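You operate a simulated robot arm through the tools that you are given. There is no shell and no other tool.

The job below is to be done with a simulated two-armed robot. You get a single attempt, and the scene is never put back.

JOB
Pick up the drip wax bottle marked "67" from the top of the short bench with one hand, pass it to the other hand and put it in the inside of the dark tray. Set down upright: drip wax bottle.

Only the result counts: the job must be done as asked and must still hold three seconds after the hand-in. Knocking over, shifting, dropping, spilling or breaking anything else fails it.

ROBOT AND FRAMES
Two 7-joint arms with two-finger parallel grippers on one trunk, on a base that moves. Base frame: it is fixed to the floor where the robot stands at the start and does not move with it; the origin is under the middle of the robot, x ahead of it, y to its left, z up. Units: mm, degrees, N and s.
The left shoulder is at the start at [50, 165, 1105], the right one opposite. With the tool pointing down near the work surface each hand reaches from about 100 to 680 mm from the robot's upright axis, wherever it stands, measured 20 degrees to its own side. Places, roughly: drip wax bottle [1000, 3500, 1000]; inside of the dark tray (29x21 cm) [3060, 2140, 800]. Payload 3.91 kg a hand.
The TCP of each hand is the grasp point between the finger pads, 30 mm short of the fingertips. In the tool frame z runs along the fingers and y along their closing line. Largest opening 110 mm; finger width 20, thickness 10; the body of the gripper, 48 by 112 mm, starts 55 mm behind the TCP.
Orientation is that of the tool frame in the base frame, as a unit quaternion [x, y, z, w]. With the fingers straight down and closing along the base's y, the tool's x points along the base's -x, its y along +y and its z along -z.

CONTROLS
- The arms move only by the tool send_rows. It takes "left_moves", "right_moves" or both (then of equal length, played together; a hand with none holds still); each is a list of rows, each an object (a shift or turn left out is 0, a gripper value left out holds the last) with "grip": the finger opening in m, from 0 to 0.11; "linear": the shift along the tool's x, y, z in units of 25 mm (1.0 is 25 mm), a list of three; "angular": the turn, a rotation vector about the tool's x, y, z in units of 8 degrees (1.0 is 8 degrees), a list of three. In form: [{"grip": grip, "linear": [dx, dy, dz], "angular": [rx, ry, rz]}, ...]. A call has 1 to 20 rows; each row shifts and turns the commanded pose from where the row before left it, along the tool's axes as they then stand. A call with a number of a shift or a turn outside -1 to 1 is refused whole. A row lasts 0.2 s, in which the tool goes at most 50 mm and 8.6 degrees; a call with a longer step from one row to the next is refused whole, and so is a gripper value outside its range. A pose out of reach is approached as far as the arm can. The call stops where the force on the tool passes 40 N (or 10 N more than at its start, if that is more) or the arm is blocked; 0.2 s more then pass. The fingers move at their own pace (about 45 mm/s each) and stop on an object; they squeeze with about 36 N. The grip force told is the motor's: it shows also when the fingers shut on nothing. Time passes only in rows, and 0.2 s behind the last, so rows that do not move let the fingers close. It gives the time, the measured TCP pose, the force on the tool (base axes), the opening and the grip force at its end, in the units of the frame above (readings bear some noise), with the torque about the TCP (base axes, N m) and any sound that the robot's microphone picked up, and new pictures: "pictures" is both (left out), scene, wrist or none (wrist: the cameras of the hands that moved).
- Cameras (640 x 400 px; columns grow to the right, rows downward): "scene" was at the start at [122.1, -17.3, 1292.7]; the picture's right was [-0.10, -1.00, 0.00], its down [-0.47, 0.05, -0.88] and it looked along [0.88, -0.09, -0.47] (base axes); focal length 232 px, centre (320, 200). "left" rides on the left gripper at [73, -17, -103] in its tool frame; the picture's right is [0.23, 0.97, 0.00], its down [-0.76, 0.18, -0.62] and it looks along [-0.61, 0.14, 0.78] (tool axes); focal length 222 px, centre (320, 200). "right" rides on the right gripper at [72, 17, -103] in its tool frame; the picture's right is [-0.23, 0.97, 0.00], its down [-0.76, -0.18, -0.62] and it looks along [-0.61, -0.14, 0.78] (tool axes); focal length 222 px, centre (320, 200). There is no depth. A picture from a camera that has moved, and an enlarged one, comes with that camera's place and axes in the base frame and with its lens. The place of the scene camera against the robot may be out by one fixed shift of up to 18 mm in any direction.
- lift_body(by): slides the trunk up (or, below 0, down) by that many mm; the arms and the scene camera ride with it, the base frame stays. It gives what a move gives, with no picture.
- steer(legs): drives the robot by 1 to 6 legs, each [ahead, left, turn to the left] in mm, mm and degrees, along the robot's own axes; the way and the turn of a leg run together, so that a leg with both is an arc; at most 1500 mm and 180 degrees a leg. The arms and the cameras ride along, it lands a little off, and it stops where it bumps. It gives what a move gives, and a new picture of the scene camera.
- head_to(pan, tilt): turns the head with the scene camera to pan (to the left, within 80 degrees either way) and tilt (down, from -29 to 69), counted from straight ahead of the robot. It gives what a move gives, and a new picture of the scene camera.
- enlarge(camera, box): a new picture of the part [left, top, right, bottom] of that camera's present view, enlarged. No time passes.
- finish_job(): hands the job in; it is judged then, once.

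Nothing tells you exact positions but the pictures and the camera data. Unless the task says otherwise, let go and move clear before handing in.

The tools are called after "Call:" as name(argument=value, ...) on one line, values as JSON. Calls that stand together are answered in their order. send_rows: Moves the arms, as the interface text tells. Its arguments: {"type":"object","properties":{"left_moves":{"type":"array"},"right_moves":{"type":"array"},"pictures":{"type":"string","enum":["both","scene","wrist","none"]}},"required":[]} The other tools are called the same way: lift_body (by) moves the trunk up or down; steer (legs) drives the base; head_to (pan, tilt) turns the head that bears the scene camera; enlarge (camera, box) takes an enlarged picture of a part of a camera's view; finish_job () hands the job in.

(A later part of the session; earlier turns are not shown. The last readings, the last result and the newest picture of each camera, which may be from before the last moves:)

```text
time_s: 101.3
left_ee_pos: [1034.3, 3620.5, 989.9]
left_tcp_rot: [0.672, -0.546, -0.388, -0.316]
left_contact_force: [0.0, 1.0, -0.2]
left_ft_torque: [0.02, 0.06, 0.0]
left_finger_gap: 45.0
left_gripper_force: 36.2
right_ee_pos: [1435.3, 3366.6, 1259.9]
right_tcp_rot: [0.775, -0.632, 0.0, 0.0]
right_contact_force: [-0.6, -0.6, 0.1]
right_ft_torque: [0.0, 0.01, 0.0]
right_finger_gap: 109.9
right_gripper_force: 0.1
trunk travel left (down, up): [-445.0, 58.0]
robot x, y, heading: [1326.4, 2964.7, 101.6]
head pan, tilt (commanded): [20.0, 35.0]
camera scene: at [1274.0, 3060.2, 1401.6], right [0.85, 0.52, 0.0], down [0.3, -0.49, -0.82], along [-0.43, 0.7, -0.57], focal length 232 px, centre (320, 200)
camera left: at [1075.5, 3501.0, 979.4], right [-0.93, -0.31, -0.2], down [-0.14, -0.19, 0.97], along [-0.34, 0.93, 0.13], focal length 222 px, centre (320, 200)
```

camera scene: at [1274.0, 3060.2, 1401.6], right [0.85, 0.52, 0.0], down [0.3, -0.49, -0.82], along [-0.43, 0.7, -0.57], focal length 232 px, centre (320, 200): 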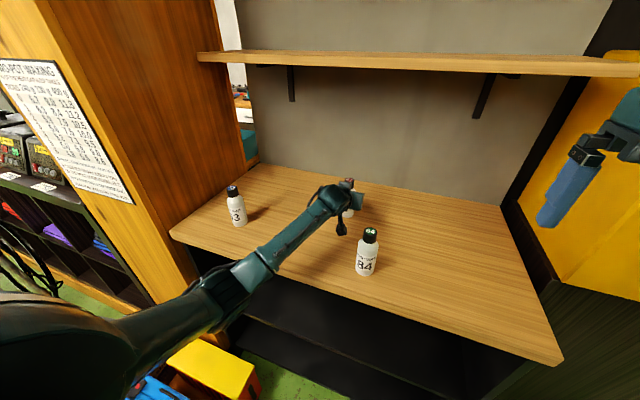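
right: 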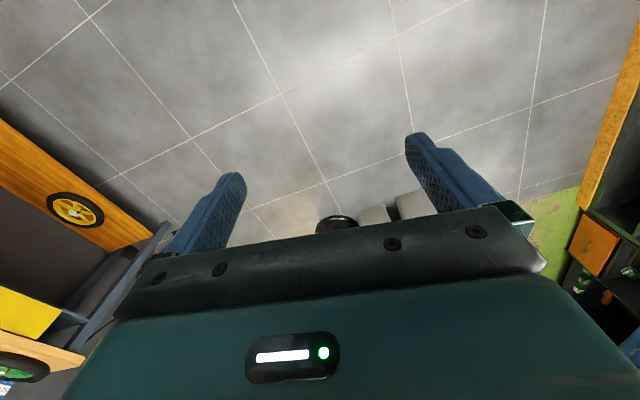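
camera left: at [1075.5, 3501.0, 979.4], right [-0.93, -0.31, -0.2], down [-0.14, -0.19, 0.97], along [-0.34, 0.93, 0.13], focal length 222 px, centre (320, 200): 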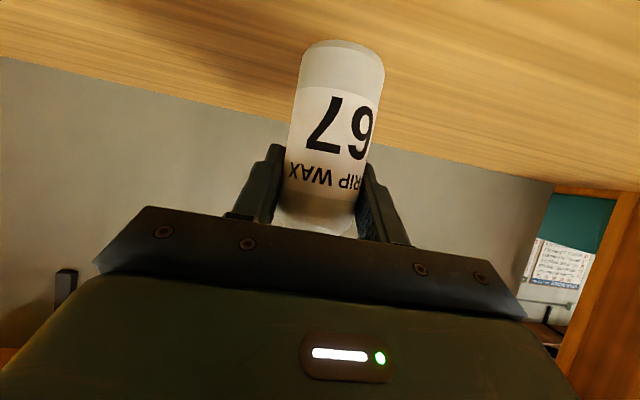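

Gripped at 45 mm with full grip force. I lift straight up 150 mm, under the shelf with clearance.

Call:
send_rows(left_moves=[{"linear": [-0.433, 0, -0.25]}, {"linear": [-0.866, 0, -0.5]}, {"linear": [-0.866, 0, -0.5]}, {"linear": [-0.866, 0, -0.5]}, {"linear": [-0.866, 0, -0.5]}, {"linear": [-0.866, 0, -0.5]}, {"linear": [-0.433, 0, -0.25]}, {}], pictures="both")

```text
time_s: 103.1
left_ee_pos: [1032.8, 3620.5, 1142.0]
left_tcp_rot: [0.672, -0.546, -0.387, -0.316]
left_contact_force: [-1.0, 0.5, -1.5]
left_ft_torque: [0.02, 0.02, -0.02]
left_finger_gap: 45.1
left_gripper_force: 35.7
right_ee_pos: [1435.1, 3365.6, 1259.9]
right_tcp_rot: [0.775, -0.632, 0.0, 0.001]
right_contact_force: [0.6, -0.1, -0.6]
right_ft_torque: [-0.03, 0.04, -0.01]
right_finger_gap: 109.8
right_gripper_force: 0.1
trunk travel left (down, up): [-445.0, 58.0]
robot x, y, heading: [1323.9, 2967.0, 101.6]
head pan, tilt (commanded): [20.0, 35.0]
camera scene: at [1273.9, 3060.4, 1401.5], right [0.85, 0.52, 0.0], down [0.3, -0.49, -0.82], along [-0.43, 0.7, -0.57], focal length 232 px, centre (320, 200)
camera left: at [1075.2, 3500.3, 1129.1], right [-0.93, -0.31, -0.2], down [-0.14, -0.19, 0.97], along [-0.34, 0.93, 0.13], focal length 222 px, centre (320, 200)
```

scene: 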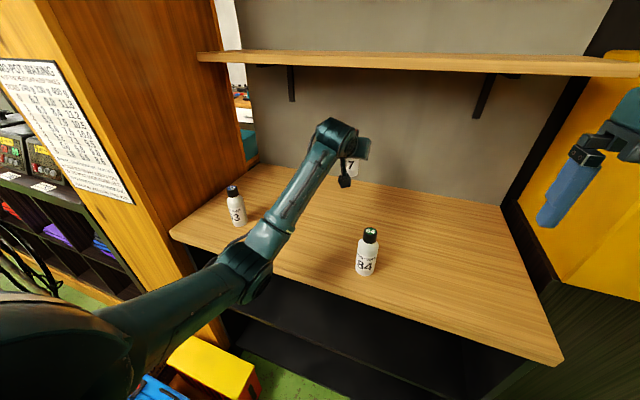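
left: 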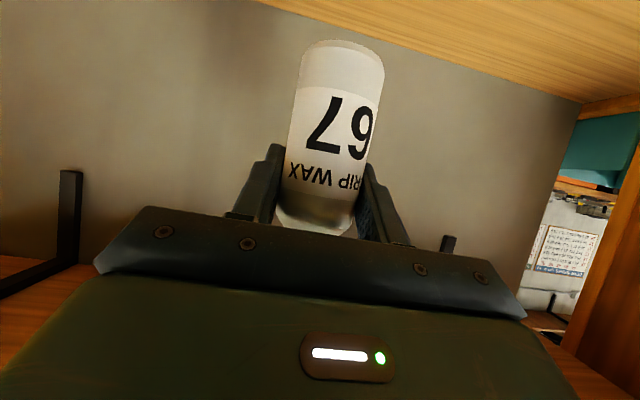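

The bottle is lifted cleanly and the others are untouched. I back the robot straight away from the bench.

Call:
steer(legs=[[-290, 0, 0]])

Call:
head_to(pan=-70, tilt=20)

Call:
head_to(pan=-80, tilt=40)

```text
time_s: 105.1
left_ee_pos: [1092.0, 3334.8, 1140.2]
left_tcp_rot: [0.673, -0.546, -0.387, -0.316]
left_contact_force: [-0.9, 0.0, -2.2]
left_ft_torque: [0.0, 0.0, -0.04]
left_finger_gap: 44.8
left_gripper_force: 35.9
right_ee_pos: [1493.5, 3080.7, 1259.7]
right_tcp_rot: [0.776, -0.631, 0.0, 0.0]
right_contact_force: [0.1, 0.7, 0.7]
right_ft_torque: [0.01, 0.04, -0.01]
right_finger_gap: 110.2
right_gripper_force: 0.0
trunk travel left (down, up): [-445.0, 58.0]
robot x, y, heading: [1386.7, 2674.8, 101.5]
head pan, tilt (commanded): [20.0, 35.0]
camera scene: at [1332.4, 2774.6, 1401.6], right [0.85, 0.52, 0.0], down [0.3, -0.49, -0.82], along [-0.43, 0.7, -0.57], focal length 232 px, centre (320, 200)
```

scene: 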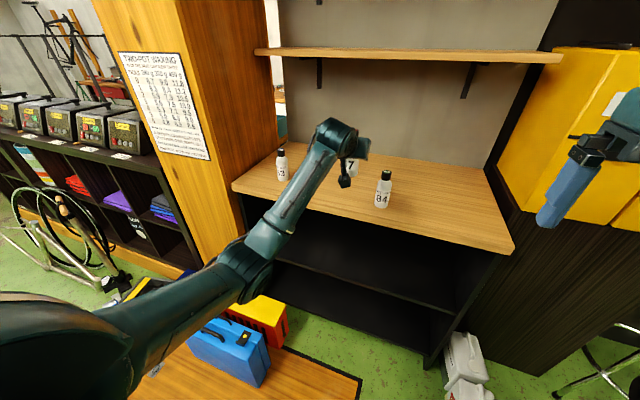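

```text
time_s: 106.7
left_ee_pos: [1092.4, 3334.5, 1140.8]
left_tcp_rot: [0.673, -0.545, -0.388, -0.315]
left_contact_force: [-0.1, -0.6, -0.9]
left_ft_torque: [-0.01, -0.02, 0.02]
left_finger_gap: 44.8
left_gripper_force: 36.1
right_ee_pos: [1494.1, 3081.0, 1260.6]
right_tcp_rot: [0.776, -0.631, 0.0, 0.0]
right_contact_force: [0.3, -0.4, 0.3]
right_ft_torque: [-0.02, -0.02, 0.0]
right_finger_gap: 109.7
right_gripper_force: 0.1
trunk travel left (down, up): [-445.0, 58.0]
robot x, y, heading: [1387.3, 2680.7, 101.2]
head pan, tilt (commanded): [-70.0, 20.0]
camera scene: at [1457.7, 2749.1, 1425.4], right [0.52, -0.85, 0.0], down [-0.29, -0.18, -0.94], along [0.8, 0.49, -0.34], focal length 232 px, centre (320, 200)
```

scene: 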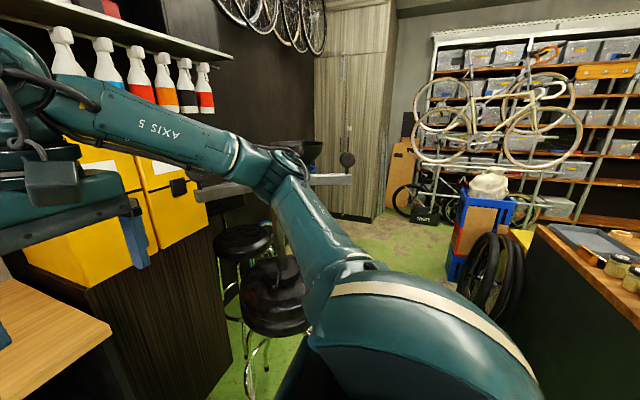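

```text
time_s: 107.6
left_ee_pos: [1090.8, 3336.4, 1139.7]
left_tcp_rot: [0.673, -0.546, -0.387, -0.315]
left_contact_force: [-0.9, 0.0, -1.0]
left_ft_torque: [-0.02, -0.03, -0.02]
left_finger_gap: 45.0
left_gripper_force: 36.1
right_ee_pos: [1493.9, 3081.5, 1260.3]
right_tcp_rot: [0.776, -0.631, 0.0, 0.0]
right_contact_force: [0.9, -0.2, -0.1]
right_ft_torque: [0.0, 0.0, 0.01]
right_finger_gap: 110.1
right_gripper_force: 0.0
trunk travel left (down, up): [-445.0, 58.0]
robot x, y, heading: [1380.9, 2679.8, 101.5]
head pan, tilt (commanded): [-80.0, 40.0]
camera scene: at [1457.4, 2731.6, 1394.1], right [0.37, -0.93, 0.0], down [-0.6, -0.24, -0.77], along [0.71, 0.28, -0.64], focal length 232 px, centre (320, 200)
```

scene: 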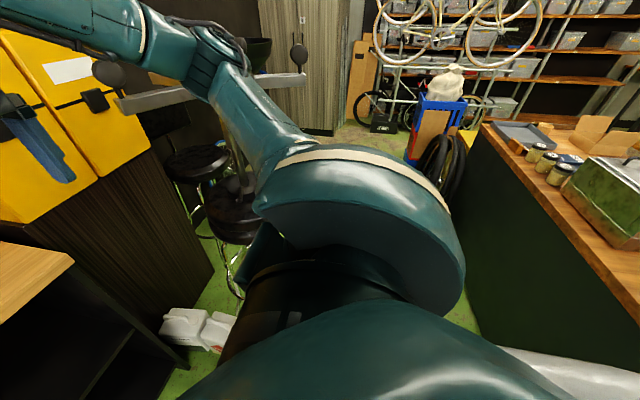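

I hold bottle 67 and see the dark tray on the wooden bench to the right (near (3100, 2100)). I bring the left hand closer to the body's centre line for the hand-over.

Call:
head_to(pan=0, tilt=25)

Call:
send_rows(left_moves=[{"linear": [0.467, -0.767, -0.808]}, {"linear": [0.467, -0.767, -0.808]}, {"linear": [0.467, -0.767, -0.808]}, {"linear": [0.467, -0.767, -0.808]}, {"linear": [0.467, -0.767, -0.808]}, {"linear": [0.467, -0.767, -0.808]}, {}], pictures="both")

```text
time_s: 109.1
left_ee_pos: [1090.6, 3334.6, 1139.6]
left_tcp_rot: [0.673, -0.546, -0.388, -0.315]
left_contact_force: [-1.4, 0.3, -1.4]
left_ft_torque: [-0.04, 0.02, 0.02]
left_finger_gap: 45.0
left_gripper_force: 36.0
right_ee_pos: [1494.3, 3081.3, 1260.0]
right_tcp_rot: [0.775, -0.632, 0.0, 0.0]
right_contact_force: [0.3, 0.4, -0.3]
right_ft_torque: [-0.02, 0.0, -0.04]
right_finger_gap: 110.2
right_gripper_force: 0.0
trunk travel left (down, up): [-445.0, 58.0]
robot x, y, heading: [1381.2, 2680.0, 101.6]
head pan, tilt (commanded): [0.0, 25.0]
camera scene: at [1360.0, 2790.5, 1417.3], right [0.98, 0.2, 0.0], down [0.08, -0.41, -0.91], along [-0.18, 0.89, -0.42], focal length 232 px, centre (320, 200)
```

scene: 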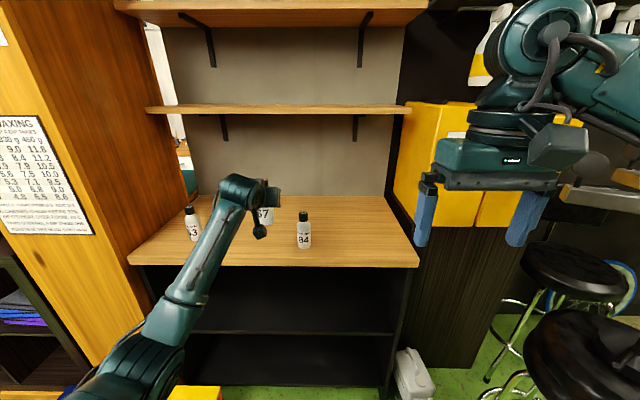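

```text
time_s: 110.7
left_ee_pos: [1235.4, 3221.6, 1138.1]
left_tcp_rot: [0.673, -0.547, -0.386, -0.316]
left_contact_force: [0.3, 0.9, -2.2]
left_ft_torque: [-0.01, 0.01, -0.05]
left_finger_gap: 44.8
left_gripper_force: 35.7
right_ee_pos: [1494.1, 3080.9, 1261.0]
right_tcp_rot: [0.776, -0.631, 0.0, 0.0]
right_contact_force: [-0.1, -0.4, 0.2]
right_ft_torque: [0.03, 0.01, 0.03]
right_finger_gap: 109.8
right_gripper_force: 0.1
trunk travel left (down, up): [-445.0, 58.0]
robot x, y, heading: [1381.8, 2681.0, 101.7]
head pan, tilt (commanded): [0.0, 25.0]
camera scene: at [1359.6, 2790.6, 1417.3], right [0.98, 0.2, 0.0], down [0.09, -0.41, -0.91], along [-0.18, 0.89, -0.42], focal length 232 px, centre (320, 200)
camera left: at [1276.6, 3101.2, 1127.5], right [-0.93, -0.31, -0.2], down [-0.14, -0.19, 0.97], along [-0.34, 0.93, 0.13], focal length 222 px, centre (320, 200)
```

scene: 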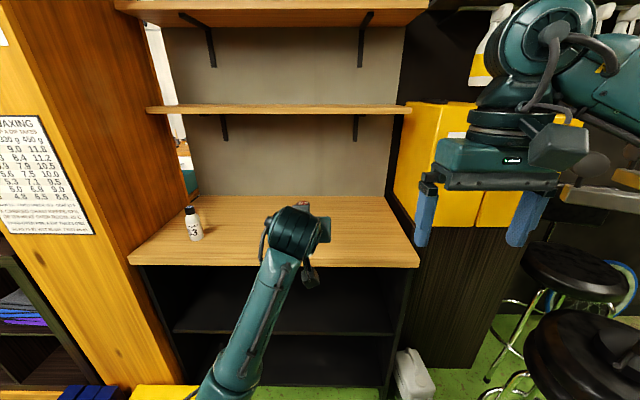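
left: 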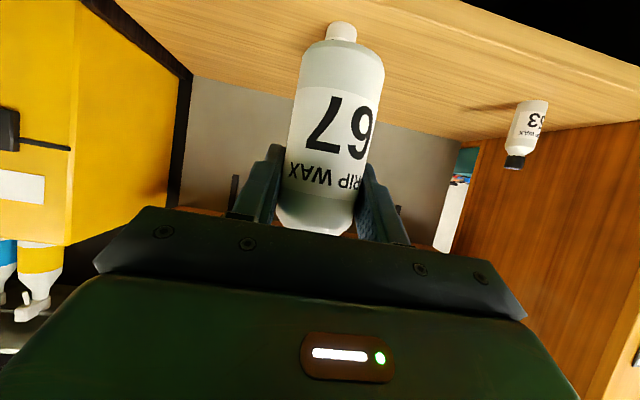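

The bottle is now near the robot's centre line. I check the bottle's cap position in the scene view before moving the right hand over it.

Call:
enlarge(camera="scene", box=[240, 170, 400, 270])

```text
4.00 times, centred on (320, 220) of scene
camera zoom: at [1359.6, 2790.6, 1417.3], right [0.98, 0.2, 0.0], down [0.09, -0.41, -0.91], along [-0.18, 0.89, -0.42], focal length 929 px, centre (320, 120)
```

zoom: 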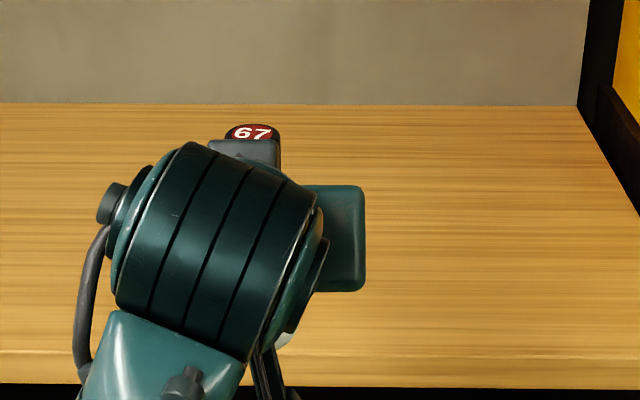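

The cap top matches the expected position (≈1234, 3222, 1201). I move the right hand forward, then left over the bottle at a safe height.

Call:
send_rows(right_moves=[{"linear": [-0.9765, 0, 0]}, {"linear": [-0.9765, 0, 0]}, {"linear": [-0.9765, 0, 0]}, {"linear": [-0.9765, 0, 0]}, {"linear": [-0.9765, 0, 0]}, {"linear": [-0.9765, 0, 0]}, {"linear": [-0.9765, 0, 0]}, {"linear": [-0.9765, 0, 0]}, {"linear": [0, 1, 0]}, {"linear": [0, 1, 0]}, {"linear": [0, 1, 0]}, {"linear": [0, 1, 0]}, {"linear": [0, 0.5, 0]}, {}], pictures="both")

```text
time_s: 113.7
left_ee_pos: [1235.3, 3221.2, 1138.1]
left_tcp_rot: [0.673, -0.545, -0.388, -0.315]
left_contact_force: [-0.8, 0.6, -0.6]
left_ft_torque: [0.0, -0.01, -0.02]
left_finger_gap: 44.8
left_gripper_force: 35.8
right_ee_pos: [1345.1, 3249.5, 1258.8]
right_tcp_rot: [0.775, -0.632, 0.0, 0.0]
right_contact_force: [0.8, 0.0, 0.0]
right_ft_torque: [-0.02, -0.01, 0.0]
right_finger_gap: 110.3
right_gripper_force: 0.0
trunk travel left (down, up): [-445.0, 58.0]
robot x, y, heading: [1384.0, 2681.5, 101.5]
head pan, tilt (commanded): [0.0, 25.0]
camera scene: at [1360.0, 2790.5, 1417.3], right [0.98, 0.2, 0.0], down [0.08, -0.41, -0.91], along [-0.18, 0.89, -0.42], focal length 232 px, centre (320, 200)
camera right: at [1344.5, 3175.2, 1362.1], right [-1.0, 0.03, 0.0], down [0.02, 0.78, 0.62], along [0.02, 0.62, -0.78], focal length 222 px, centre (320, 200)
```

scene: 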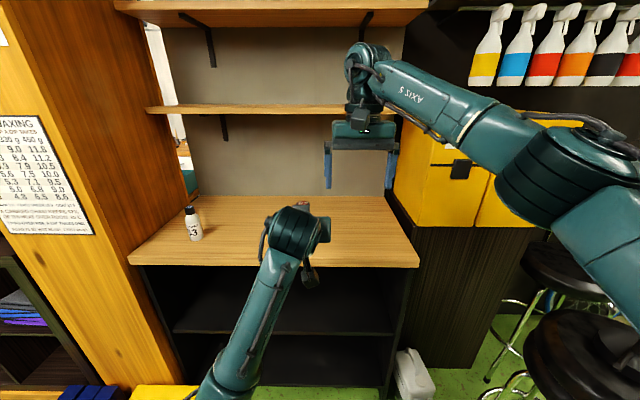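
right: 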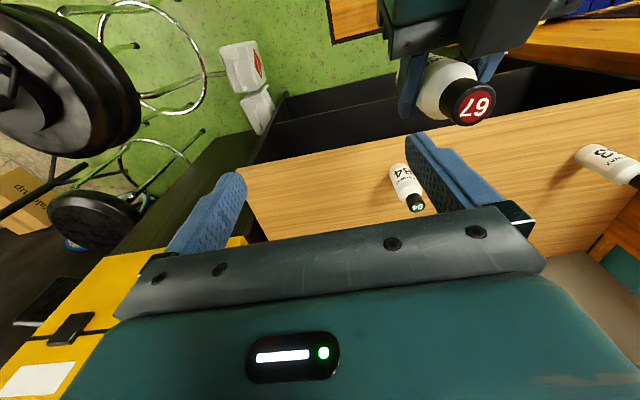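

The right wrist view shows the bottle cap with "67" and the left gripper just behind it. I continue 113 mm left to be right above the cap.

Call:
send_rows(right_moves=[{"linear": [0, 0.904, 0]}, {"linear": [0, 0.904, 0]}, {"linear": [0, 0.904, 0]}, {"linear": [0, 0.904, 0]}, {"linear": [0, 0.904, 0]}, {}], pictures="both")

Call:
enlarge(camera="scene", box=[220, 80, 400, 260])

```text
time_s: 115.1
left_ee_pos: [1234.8, 3222.1, 1137.8]
left_tcp_rot: [0.672, -0.546, -0.387, -0.316]
left_contact_force: [-0.5, 0.1, -1.8]
left_ft_torque: [0.02, 0.02, 0.02]
left_finger_gap: 44.8
left_gripper_force: 36.0
right_ee_pos: [1249.8, 3225.6, 1261.6]
right_tcp_rot: [0.775, -0.631, 0.0, 0.0]
right_contact_force: [-0.1, 0.2, 0.5]
right_ft_torque: [0.01, -0.04, 0.01]
right_finger_gap: 110.1
right_gripper_force: 0.2
right hand out of reach, approached as far as the arm can: row 5
trunk travel left (down, up): [-445.0, 58.0]
robot x, y, heading: [1384.2, 2683.2, 101.5]
head pan, tilt (commanded): [0.0, 25.0]
camera scene: at [1359.7, 2790.3, 1417.3], right [0.98, 0.2, 0.0], down [0.09, -0.41, -0.91], along [-0.18, 0.89, -0.42], focal length 232 px, centre (320, 200)
camera right: at [1248.6, 3149.9, 1363.8], right [-1.0, 0.03, 0.0], down [0.02, 0.78, 0.62], along [0.02, 0.62, -0.78], focal length 222 px, centre (320, 200)
```

scene: 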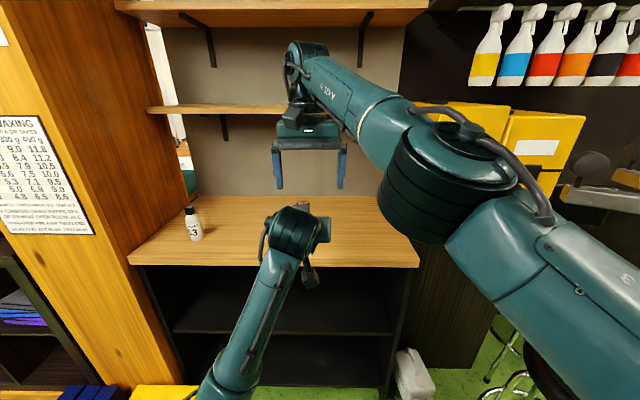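
right: 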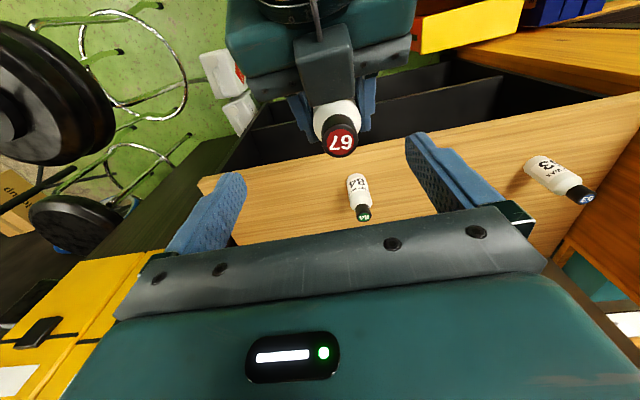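

```text
2.22 times, centred on (310, 170) of scene
camera zoom: at [1359.7, 2790.3, 1417.3], right [0.98, 0.2, 0.0], down [0.09, -0.41, -0.91], along [-0.18, 0.89, -0.42], focal length 516 px, centre (342, 267)
```

zoom: 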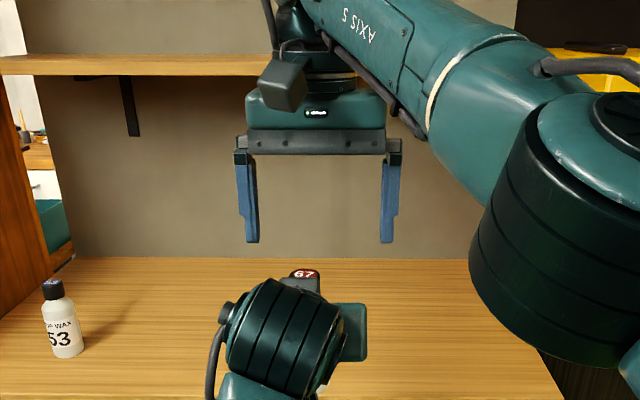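

The right arm is at its reach limit there, 15 mm short. I move both hands together 60 mm back and 60 mm right, keeping their relative placement.

Call:
send_rows(left_moves=[{"linear": [0.3, -0.6, -0.52]}, {"linear": [0.3, -0.6, -0.52]}, {"linear": [0.3, -0.6, -0.52]}, {"linear": [0.3, -0.6, -0.52]}, {}], right_moves=[{"linear": [0.6, -0.6, 0]}, {"linear": [0.6, -0.6, 0]}, {"linear": [0.6, -0.6, 0]}, {"linear": [0.6, -0.6, 0]}, {}], pictures="both")

Call:
enlarge(camera="scene", box=[220, 80, 400, 260])

```text
time_s: 116.3
left_ee_pos: [1304.3, 3174.9, 1141.0]
left_tcp_rot: [0.673, -0.546, -0.387, -0.315]
left_contact_force: [-0.5, 0.1, -1.0]
left_ft_torque: [-0.01, 0.0, -0.01]
left_finger_gap: 44.8
left_gripper_force: 36.3
right_ee_pos: [1321.8, 3178.4, 1258.8]
right_tcp_rot: [0.776, -0.631, 0.001, 0.0]
right_contact_force: [0.3, 0.6, -1.3]
right_ft_torque: [-0.03, -0.02, 0.03]
right_finger_gap: 110.0
right_gripper_force: 0.1
trunk travel left (down, up): [-445.0, 58.0]
robot x, y, heading: [1379.7, 2679.0, 101.8]
head pan, tilt (commanded): [0.0, 25.0]
camera scene: at [1359.6, 2790.7, 1417.3], right [0.98, 0.2, 0.0], down [0.09, -0.41, -0.91], along [-0.18, 0.89, -0.42], focal length 232 px, centre (320, 200)
camera right: at [1320.4, 3104.0, 1362.7], right [-1.0, 0.03, 0.0], down [0.02, 0.78, 0.62], along [0.02, 0.62, -0.78], focal length 222 px, centre (320, 200)
camera left: at [1346.0, 3054.3, 1129.2], right [-0.93, -0.31, -0.2], down [-0.14, -0.19, 0.97], along [-0.34, 0.93, 0.13], focal length 222 px, centre (320, 200)
```

scene: 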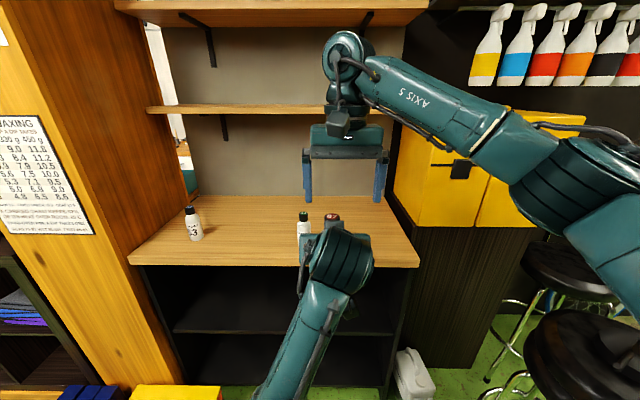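
right: 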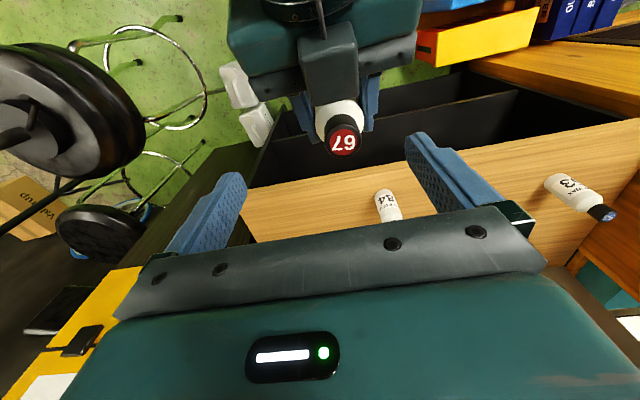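
left: 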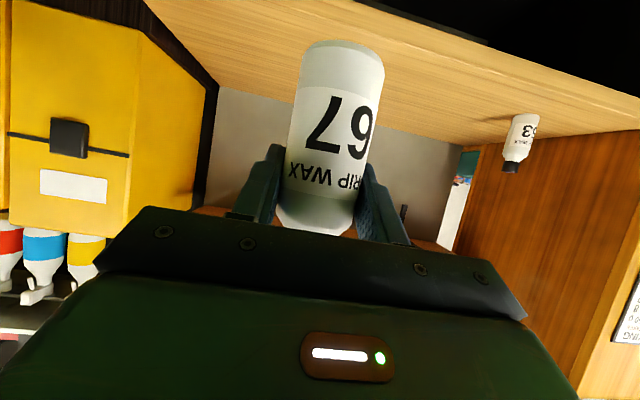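

```text
2.22 times, centred on (310, 170) of scene
camera zoom: at [1359.6, 2790.7, 1417.3], right [0.98, 0.2, 0.0], down [0.09, -0.41, -0.91], along [-0.18, 0.89, -0.42], focal length 516 px, centre (342, 267)
```

zoom: 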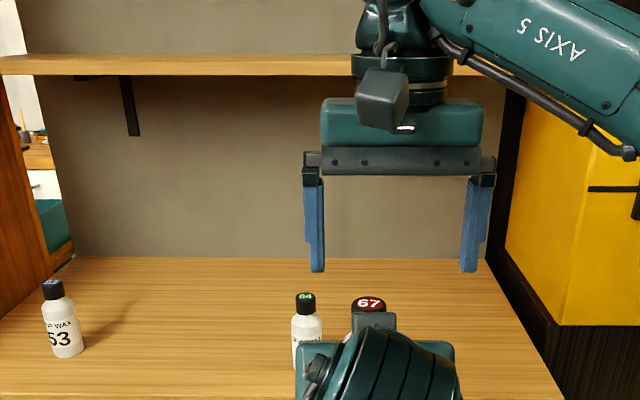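

I correct the right hand 18 mm left and 5 mm forward to centre it over the cap, then check.

Call:
send_rows(right_moves=[{"linear": [-0.2, 0.71, 0]}, {}, {}], pictures="both")

Call:
enlarge(camera="right", box=[200, 60, 480, 235])

```text
time_s: 117.1
left_ee_pos: [1302.8, 3175.0, 1140.3]
left_tcp_rot: [0.672, -0.546, -0.388, -0.316]
left_contact_force: [0.3, 0.9, -0.8]
left_ft_torque: [-0.04, -0.02, -0.02]
left_finger_gap: 44.5
left_gripper_force: 36.0
right_ee_pos: [1303.0, 3181.2, 1259.8]
right_tcp_rot: [0.775, -0.632, 0.0, 0.001]
right_contact_force: [-0.7, 0.1, -0.8]
right_ft_torque: [0.0, -0.02, -0.02]
right_finger_gap: 110.1
right_gripper_force: 0.0
trunk travel left (down, up): [-445.0, 58.0]
robot x, y, heading: [1380.9, 2678.6, 101.6]
head pan, tilt (commanded): [0.0, 25.0]
camera scene: at [1359.7, 2790.4, 1417.3], right [0.98, 0.2, 0.0], down [0.09, -0.41, -0.91], along [-0.18, 0.89, -0.42], focal length 232 px, centre (320, 200)
camera right: at [1301.7, 3106.1, 1362.2], right [-1.0, 0.03, 0.0], down [0.02, 0.78, 0.62], along [0.02, 0.62, -0.78], focal length 222 px, centre (320, 200)
```

scene: 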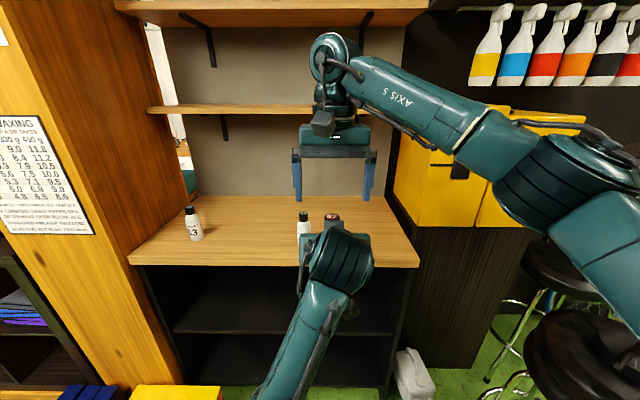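
right: 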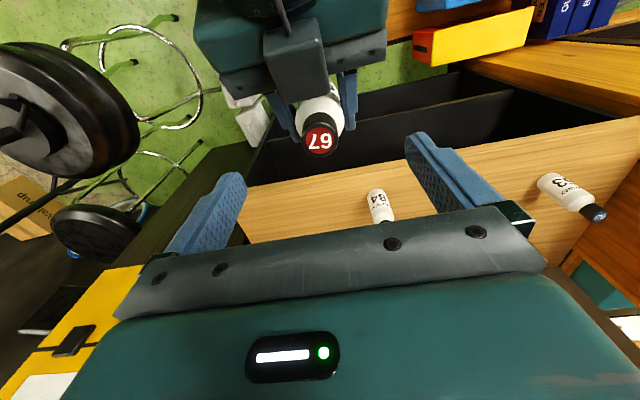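

```text
2.29 times, centred on (340, 148) of right
camera zoom: at [1301.7, 3106.1, 1362.2], right [-1.0, 0.03, 0.0], down [0.02, 0.78, 0.62], along [0.02, 0.62, -0.78], focal length 508 px, centre (274, 320)
```

zoom: 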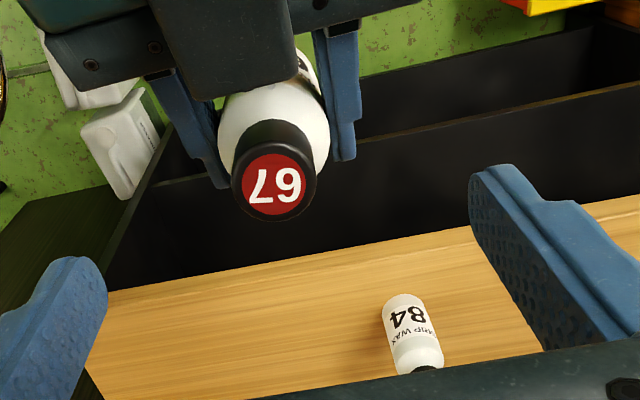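

The cap is centred within a couple of millimetres and the left gripper's block is well behind the right fingers. I lower the right hand 54 mm so its fingertips flank the cap.

Call:
send_rows(right_moves=[{"linear": [0, 0, 0.72]}, {"linear": [0, 0, 0.72]}, {"linear": [0, 0, 0.72]}, {}], pictures="both")

Call:
enlarge(camera="right", box=[160, 60, 480, 260])

Call:
enlarge(camera="scene", box=[260, 120, 420, 260])

```text
time_s: 118.1
left_ee_pos: [1304.0, 3173.8, 1139.9]
left_tcp_rot: [0.672, -0.546, -0.387, -0.316]
left_contact_force: [-0.1, -0.8, -1.6]
left_ft_torque: [-0.01, -0.01, 0.0]
left_finger_gap: 44.8
left_gripper_force: 35.9
right_ee_pos: [1302.9, 3181.5, 1205.2]
right_tcp_rot: [0.775, -0.631, 0.0, 0.0]
right_contact_force: [0.7, 0.4, -0.3]
right_ft_torque: [0.0, 0.01, -0.01]
right_finger_gap: 110.2
right_gripper_force: 0.1
trunk travel left (down, up): [-445.0, 58.0]
robot x, y, heading: [1382.0, 2679.5, 101.9]
head pan, tilt (commanded): [0.0, 25.0]
camera scene: at [1359.9, 2790.3, 1417.3], right [0.98, 0.2, 0.0], down [0.08, -0.41, -0.91], along [-0.18, 0.89, -0.42], focal length 232 px, centre (320, 200)
camera right: at [1301.4, 3105.9, 1308.5], right [-1.0, 0.03, 0.0], down [0.02, 0.78, 0.62], along [0.02, 0.62, -0.78], focal length 222 px, centre (320, 200)
```

scene: 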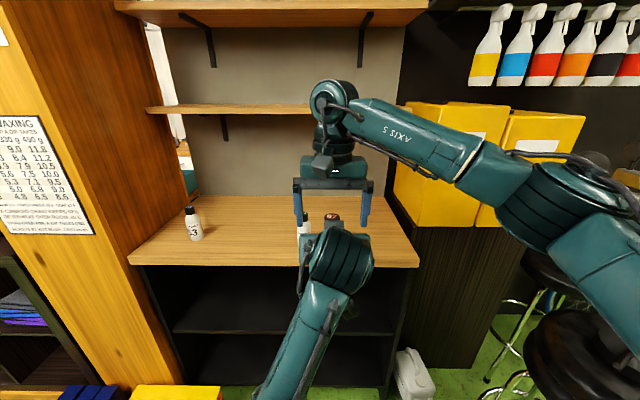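
right: 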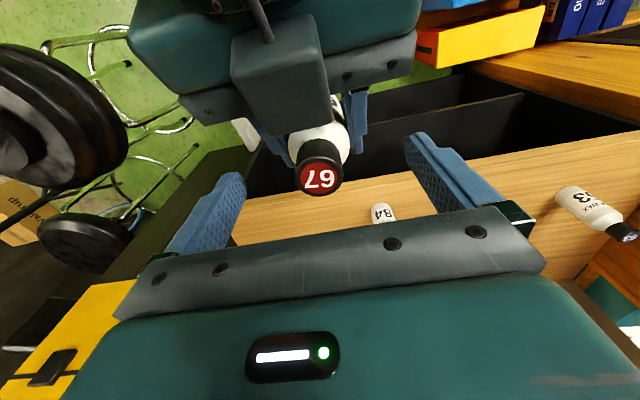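

```text
2.00 times, centred on (320, 160) of right
camera zoom: at [1301.4, 3105.9, 1308.5], right [-1.0, 0.03, 0.0], down [0.02, 0.78, 0.62], along [0.02, 0.62, -0.78], focal length 444 px, centre (320, 280)
```

zoom: 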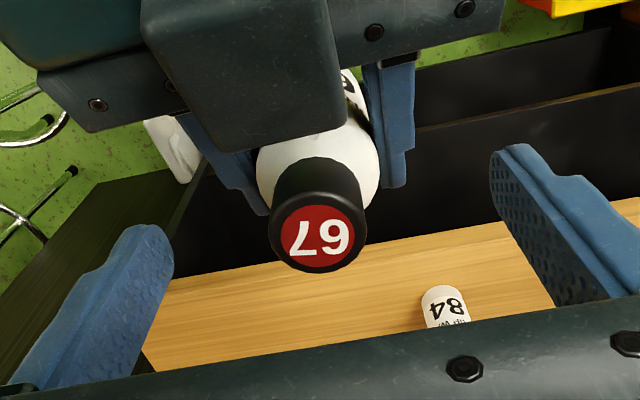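

```text
2.86 times, centred on (340, 190) of scene
camera zoom: at [1359.9, 2790.3, 1417.3], right [0.98, 0.2, 0.0], down [0.08, -0.41, -0.91], along [-0.18, 0.89, -0.42], focal length 664 px, centre (263, 229)
```

zoom: 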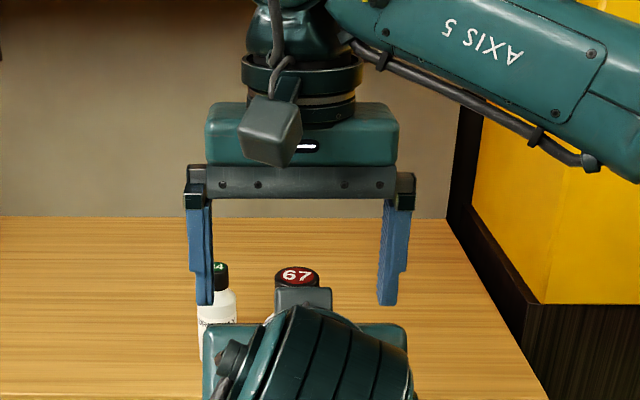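

The right fingertips are on both sides of the cap, with the cap centred. I close the right gripper on the cap.

Call:
send_rows(right_moves=[{"linear": [0, 0.04, 0]}, {"grip": 0.01}, {}, {}, {}, {}, {}, {}], pictures="both")

Call:
enlarge(camera="right", box=[160, 60, 480, 260])

```text
time_s: 119.9
left_ee_pos: [1303.3, 3175.3, 1139.3]
left_tcp_rot: [0.673, -0.545, -0.388, -0.315]
left_contact_force: [-5.9, -2.2, -0.9]
left_ft_torque: [0.0, -0.23, 0.07]
left_finger_gap: 44.7
left_gripper_force: 36.0
right_ee_pos: [1302.0, 3180.7, 1204.8]
right_tcp_rot: [0.775, -0.632, 0.0, 0.0]
right_contact_force: [7.1, 1.0, -0.3]
right_ft_torque: [0.08, -0.23, -0.07]
right_finger_gap: 28.6
right_gripper_force: 36.1
trunk travel left (down, up): [-445.0, 58.0]
robot x, y, heading: [1382.4, 2682.5, 101.8]
head pan, tilt (commanded): [0.0, 25.0]
camera scene: at [1359.9, 2790.5, 1417.3], right [0.98, 0.2, 0.0], down [0.08, -0.41, -0.91], along [-0.18, 0.89, -0.42], focal length 232 px, centre (320, 200)
camera right: at [1300.8, 3105.8, 1307.6], right [-1.0, 0.03, 0.0], down [0.02, 0.78, 0.62], along [0.02, 0.62, -0.78], focal length 222 px, centre (320, 200)
```

scene: 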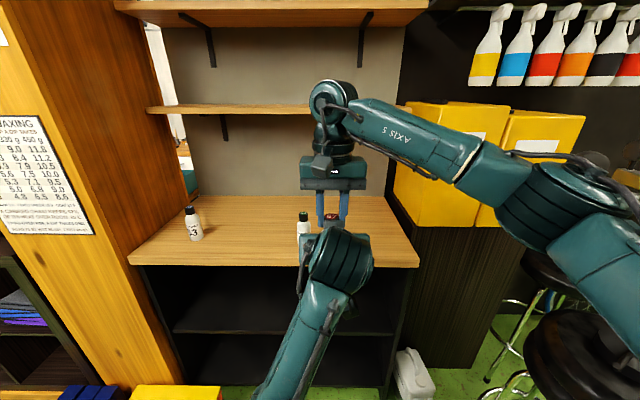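
right: 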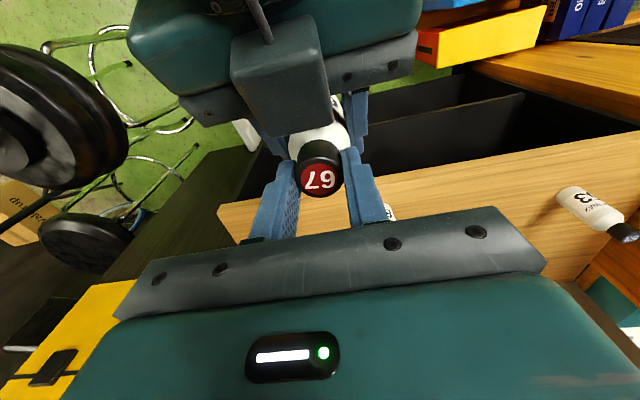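

```text
2.00 times, centred on (320, 160) of right
camera zoom: at [1300.8, 3105.8, 1307.6], right [-1.0, 0.03, 0.0], down [0.02, 0.78, 0.62], along [0.02, 0.62, -0.78], focal length 444 px, centre (320, 280)
```

zoom: 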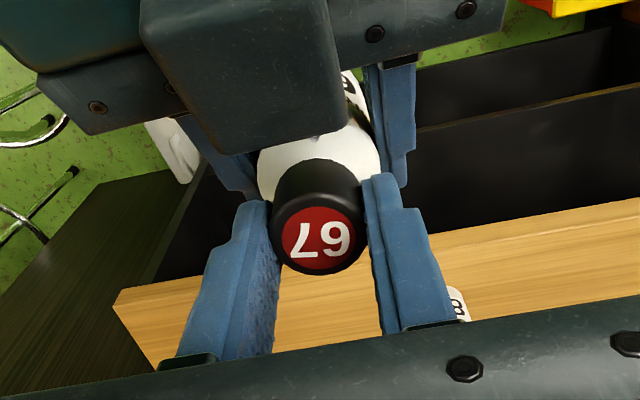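

The right hand grips the cap (28.6 mm) while the left still holds the body. I open the left hand and pull it straight back.

Call:
send_rows(left_moves=[{"grip": 0.09}, {}, {}, {}, {}, {"linear": [0.25, 0, -0.433]}, {"linear": [0.5, 0, -0.866]}, {"linear": [0.5, 0, -0.866]}, {"linear": [0.5, 0, -0.866]}, {}], pictures="both")

Call:
enlarge(camera="scene", box=[260, 120, 420, 260])

```text
time_s: 121.9
left_ee_pos: [1308.5, 3108.2, 1200.2]
left_tcp_rot: [0.641, -0.514, -0.452, -0.348]
left_contact_force: [-0.5, -0.2, -0.1]
left_ft_torque: [-0.03, 0.01, -0.01]
left_finger_gap: 90.1
left_gripper_force: 0.1
right_ee_pos: [1301.3, 3179.8, 1204.2]
right_tcp_rot: [0.775, -0.632, 0.0, 0.0]
right_contact_force: [-0.2, 0.3, -0.2]
right_ft_torque: [-0.04, -0.02, 0.01]
right_finger_gap: 28.7
right_gripper_force: 35.6
trunk travel left (down, up): [-445.0, 58.0]
robot x, y, heading: [1382.5, 2679.1, 101.5]
head pan, tilt (commanded): [0.0, 25.0]
stopped in row 9 (left hand): the arm was blocked; the commanded pose is now the measured one
camera scene: at [1359.9, 2790.5, 1417.3], right [0.98, 0.2, 0.0], down [0.08, -0.41, -0.91], along [-0.18, 0.89, -0.42], focal length 232 px, centre (320, 200)
camera left: at [1353.1, 2993.0, 1166.9], right [-0.93, -0.3, -0.2], down [-0.08, -0.35, 0.93], along [-0.35, 0.89, 0.3], focal length 222 px, centre (320, 200)
```

scene: 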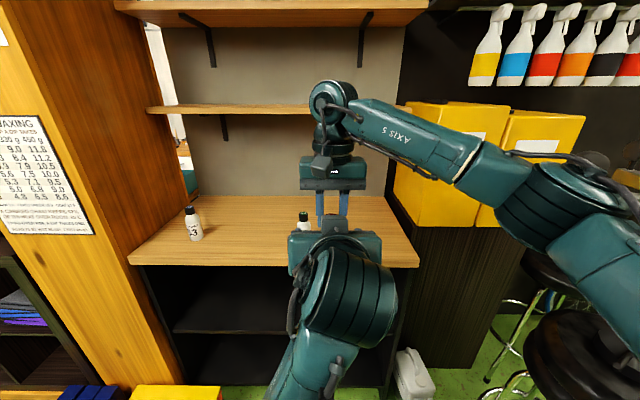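
left: 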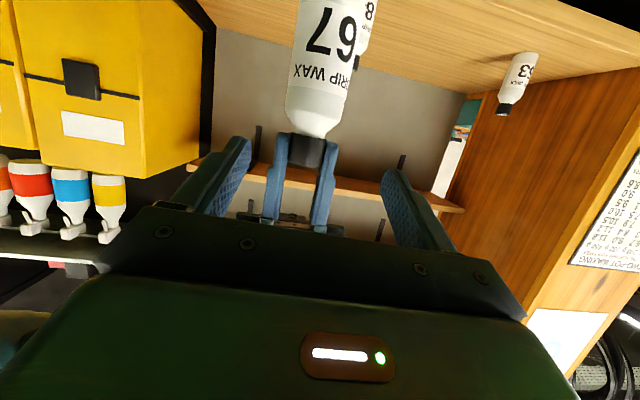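

```text
2.86 times, centred on (340, 190) of scene
camera zoom: at [1359.9, 2790.5, 1417.3], right [0.98, 0.2, 0.0], down [0.08, -0.41, -0.91], along [-0.18, 0.89, -0.42], focal length 664 px, centre (263, 229)
```

zoom: 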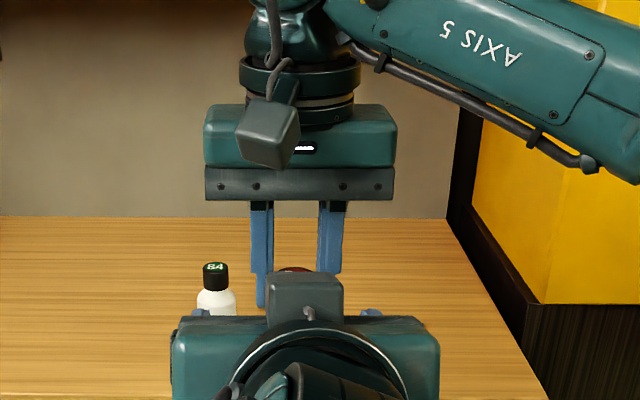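

The bottle is now held only by the right hand, upright. The left arm hit a joint limit while pulling back, so I slide it out to the left instead, away from the bottle.

Call:
send_rows(left_moves=[{"linear": [0, 1, 0]}, {"linear": [0, 1, 0]}, {"linear": [0, 1, 0]}, {"linear": [0, 1, 0]}, {"linear": [0, 1, 0]}, {"linear": [0, 1, 0]}, {"linear": [0, 1, 0]}, {"linear": [0, 1, 0]}, {}], pictures="both")

```text
time_s: 123.9
left_ee_pos: [1117.5, 3078.4, 1204.3]
left_tcp_rot: [0.641, -0.515, -0.449, -0.349]
left_contact_force: [0.8, 0.4, -0.4]
left_ft_torque: [-0.03, 0.0, 0.01]
left_finger_gap: 89.7
left_gripper_force: 0.1
left hand out of reach, approached as far as the arm can: row 7, 8
right_ee_pos: [1302.3, 3180.4, 1205.5]
right_tcp_rot: [0.775, -0.631, -0.001, 0.001]
right_contact_force: [0.1, 0.0, 0.4]
right_ft_torque: [-0.02, 0.0, -0.01]
right_finger_gap: 28.6
right_gripper_force: 35.5
trunk travel left (down, up): [-445.0, 58.0]
robot x, y, heading: [1382.6, 2678.4, 101.6]
head pan, tilt (commanded): [0.0, 25.0]
camera scene: at [1360.2, 2790.4, 1417.3], right [0.98, 0.2, 0.0], down [0.08, -0.41, -0.91], along [-0.18, 0.89, -0.42], focal length 232 px, centre (320, 200)
camera left: at [1161.3, 2962.3, 1173.3], right [-0.93, -0.3, -0.2], down [-0.09, -0.34, 0.94], along [-0.35, 0.89, 0.29], focal length 222 px, centre (320, 200)
```

scene: 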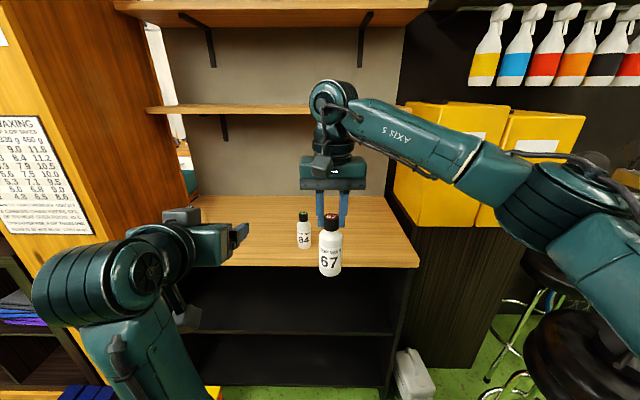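
left: 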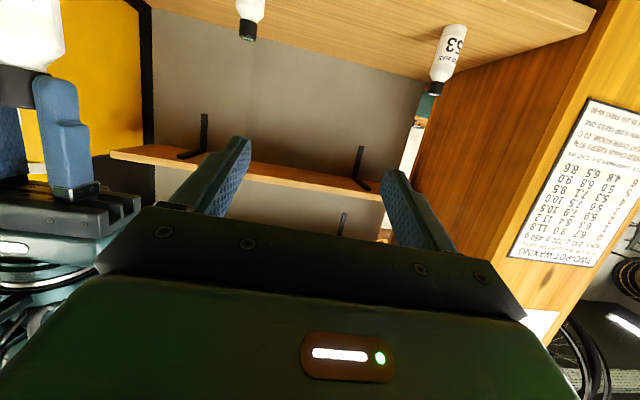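

Bottle 67 hangs upright from the right gripper. I bring the left hand back to a neutral, fingers-down pose.

Call:
send_rows(left_moves=[{"angular": [0, 1, 0]}, {"angular": [0, 1, 0]}, {"angular": [0, 1, 0]}, {"angular": [0, 1, 0]}, {"angular": [0, 1, 0]}, {"angular": [0, 1, 0]}, {"angular": [0, 1, 0]}, {"angular": [0, 1, 0]}, {"angular": [0, 0.68, 0]}, {"linear": [0.8, 0, -0.8]}, {"linear": [0.8, 0, -0.8]}, {"linear": [0.8, 0, -0.6]}, {}], pictures="scene")

Call:
enlarge(camera="scene", box=[270, 150, 400, 290])

```text
time_s: 126.7
left_ee_pos: [1054.4, 3222.3, 1113.6]
left_tcp_rot: [0.784, -0.621, -0.005, 0.006]
left_contact_force: [0.1, -0.8, -0.2]
left_ft_torque: [-0.02, -0.02, -0.03]
left_finger_gap: 90.0
left_gripper_force: 0.1
left hand out of reach, approached as far as the arm can: row 2, 3, 4, 5, 6, 7, 8, 9, 10, 11, 12
right_ee_pos: [1301.6, 3182.6, 1205.0]
right_tcp_rot: [0.775, -0.631, 0.001, 0.0]
right_contact_force: [-0.3, -0.3, -0.3]
right_ft_torque: [0.0, 0.01, 0.02]
right_finger_gap: 28.5
right_gripper_force: 36.4
trunk travel left (down, up): [-445.0, 58.0]
robot x, y, heading: [1384.8, 2679.7, 101.7]
head pan, tilt (commanded): [0.0, 25.0]
camera scene: at [1360.0, 2790.6, 1417.3], right [0.98, 0.2, 0.0], down [0.08, -0.41, -0.91], along [-0.18, 0.89, -0.42], focal length 232 px, centre (320, 200)
```

scene: 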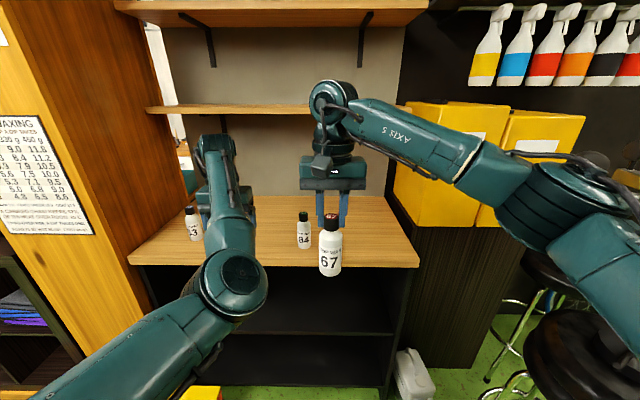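

```text
2.86 times, centred on (335, 220) of scene
camera zoom: at [1360.0, 2790.6, 1417.3], right [0.98, 0.2, 0.0], down [0.08, -0.41, -0.91], along [-0.18, 0.89, -0.42], focal length 664 px, centre (277, 143)
```

zoom: 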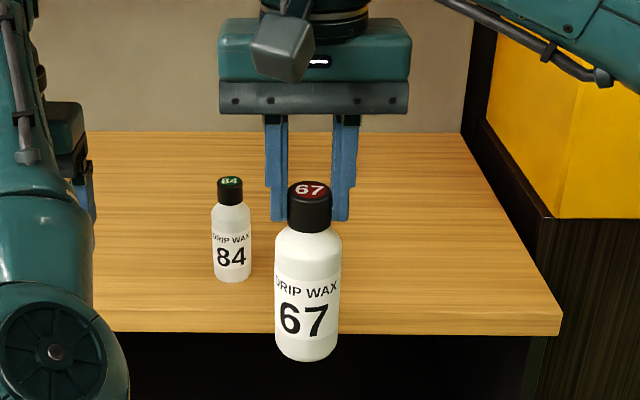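

Bottle 67 is upright in the right hand. The left arm has folded into a different shape and stopped short of its commanded pose; I let it settle a few rows to see whether it converges.

Call:
send_rows(left_moves=[{}, {}, {}, {}, {}], pictures="scene")

Call:
head_to(pan=45, tilt=40)

```text
time_s: 127.9
left_ee_pos: [1053.3, 3222.9, 1113.6]
left_tcp_rot: [0.783, -0.621, -0.006, 0.005]
left_contact_force: [0.6, -0.5, 0.3]
left_ft_torque: [0.01, 0.04, 0.03]
left_finger_gap: 90.1
left_gripper_force: 0.2
right_ee_pos: [1301.4, 3181.2, 1204.7]
right_tcp_rot: [0.776, -0.631, 0.0, 0.0]
right_contact_force: [0.9, -1.1, -0.4]
right_ft_torque: [-0.01, 0.02, 0.01]
right_finger_gap: 28.5
right_gripper_force: 36.1
trunk travel left (down, up): [-445.0, 58.0]
robot x, y, heading: [1386.1, 2678.7, 101.6]
head pan, tilt (commanded): [0.0, 25.0]
camera scene: at [1359.9, 2790.5, 1417.3], right [0.98, 0.2, 0.0], down [0.08, -0.41, -0.91], along [-0.18, 0.89, -0.42], focal length 232 px, centre (320, 200)
```

scene: 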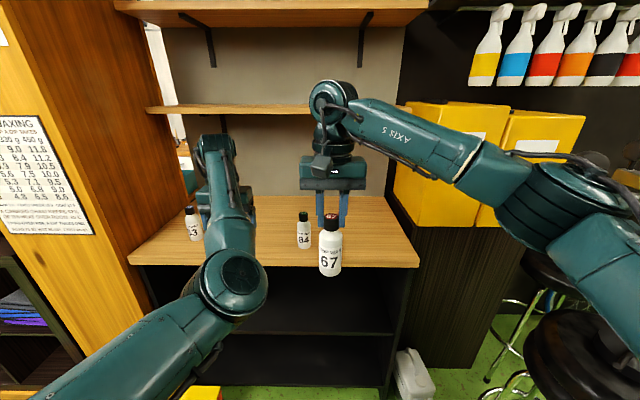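

```text
time_s: 129.0
left_ee_pos: [1053.4, 3222.6, 1114.1]
left_tcp_rot: [0.784, -0.621, -0.007, 0.005]
left_contact_force: [-0.5, 0.2, 0.0]
left_ft_torque: [0.0, -0.01, 0.04]
left_finger_gap: 89.8
left_gripper_force: 0.2
right_ee_pos: [1301.7, 3180.8, 1204.3]
right_tcp_rot: [0.775, -0.632, -0.001, 0.001]
right_contact_force: [-0.3, 0.2, 0.2]
right_ft_torque: [0.0, -0.01, -0.01]
right_finger_gap: 28.9
right_gripper_force: 36.1
trunk travel left (down, up): [-445.0, 58.0]
robot x, y, heading: [1382.7, 2678.1, 101.4]
head pan, tilt (commanded): [45.0, 40.0]
camera scene: at [1307.5, 2747.1, 1394.0], right [0.55, 0.83, 0.0], down [0.54, -0.35, -0.77], along [-0.64, 0.42, -0.64], focal length 232 px, centre (320, 200)
```

scene: 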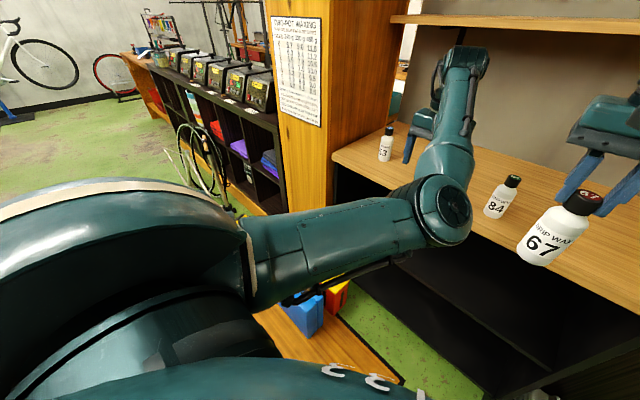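

The left arm is in a stable "elbow forward" shape and out of the way of the bottle. Now I look to the right along the aisle to plan the drive to the tray.

Call:
head_to(pan=-80, tilt=15)

Call:
enlarge(camera="scene", box=[380, 130, 640, 300])

```text
time_s: 131.1
left_ee_pos: [1052.7, 3222.3, 1113.7]
left_tcp_rot: [0.783, -0.622, -0.006, 0.005]
left_contact_force: [-0.5, 0.5, -0.6]
left_ft_torque: [0.03, 0.02, 0.01]
left_finger_gap: 90.2
left_gripper_force: 0.1
right_ee_pos: [1303.0, 3181.1, 1203.4]
right_tcp_rot: [0.775, -0.632, 0.0, 0.0]
right_contact_force: [0.0, 0.0, -0.7]
right_ft_torque: [0.01, 0.0, -0.01]
right_finger_gap: 28.6
right_gripper_force: 36.0
trunk travel left (down, up): [-445.0, 58.0]
robot x, y, heading: [1381.1, 2679.5, 101.4]
head pan, tilt (commanded): [-80.0, 15.0]
camera scene: at [1465.3, 2734.6, 1433.5], right [0.37, -0.93, 0.0], down [-0.24, -0.1, -0.97], along [0.9, 0.36, -0.26], focal length 232 px, centre (320, 200)
```

scene: 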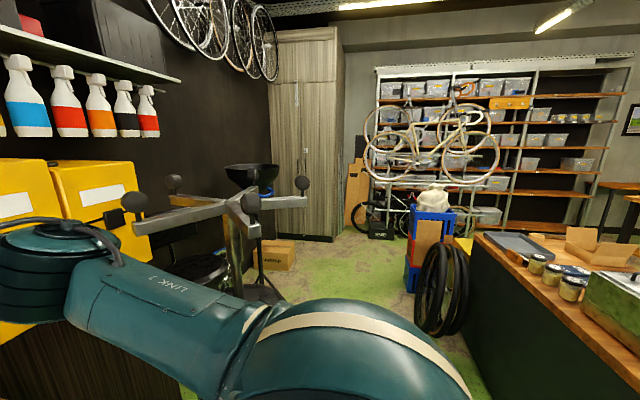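

```text
2.35 times, centred on (510, 215) of scene
camera zoom: at [1465.3, 2734.6, 1433.5], right [0.37, -0.93, 0.0], down [-0.24, -0.1, -0.97], along [0.9, 0.36, -0.26], focal length 547 px, centre (-127, 165)
```

zoom: 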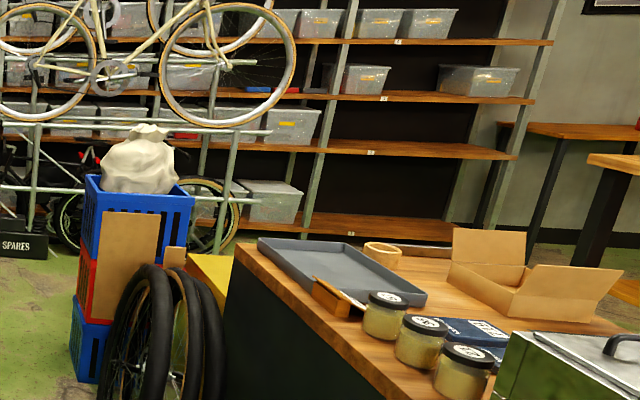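

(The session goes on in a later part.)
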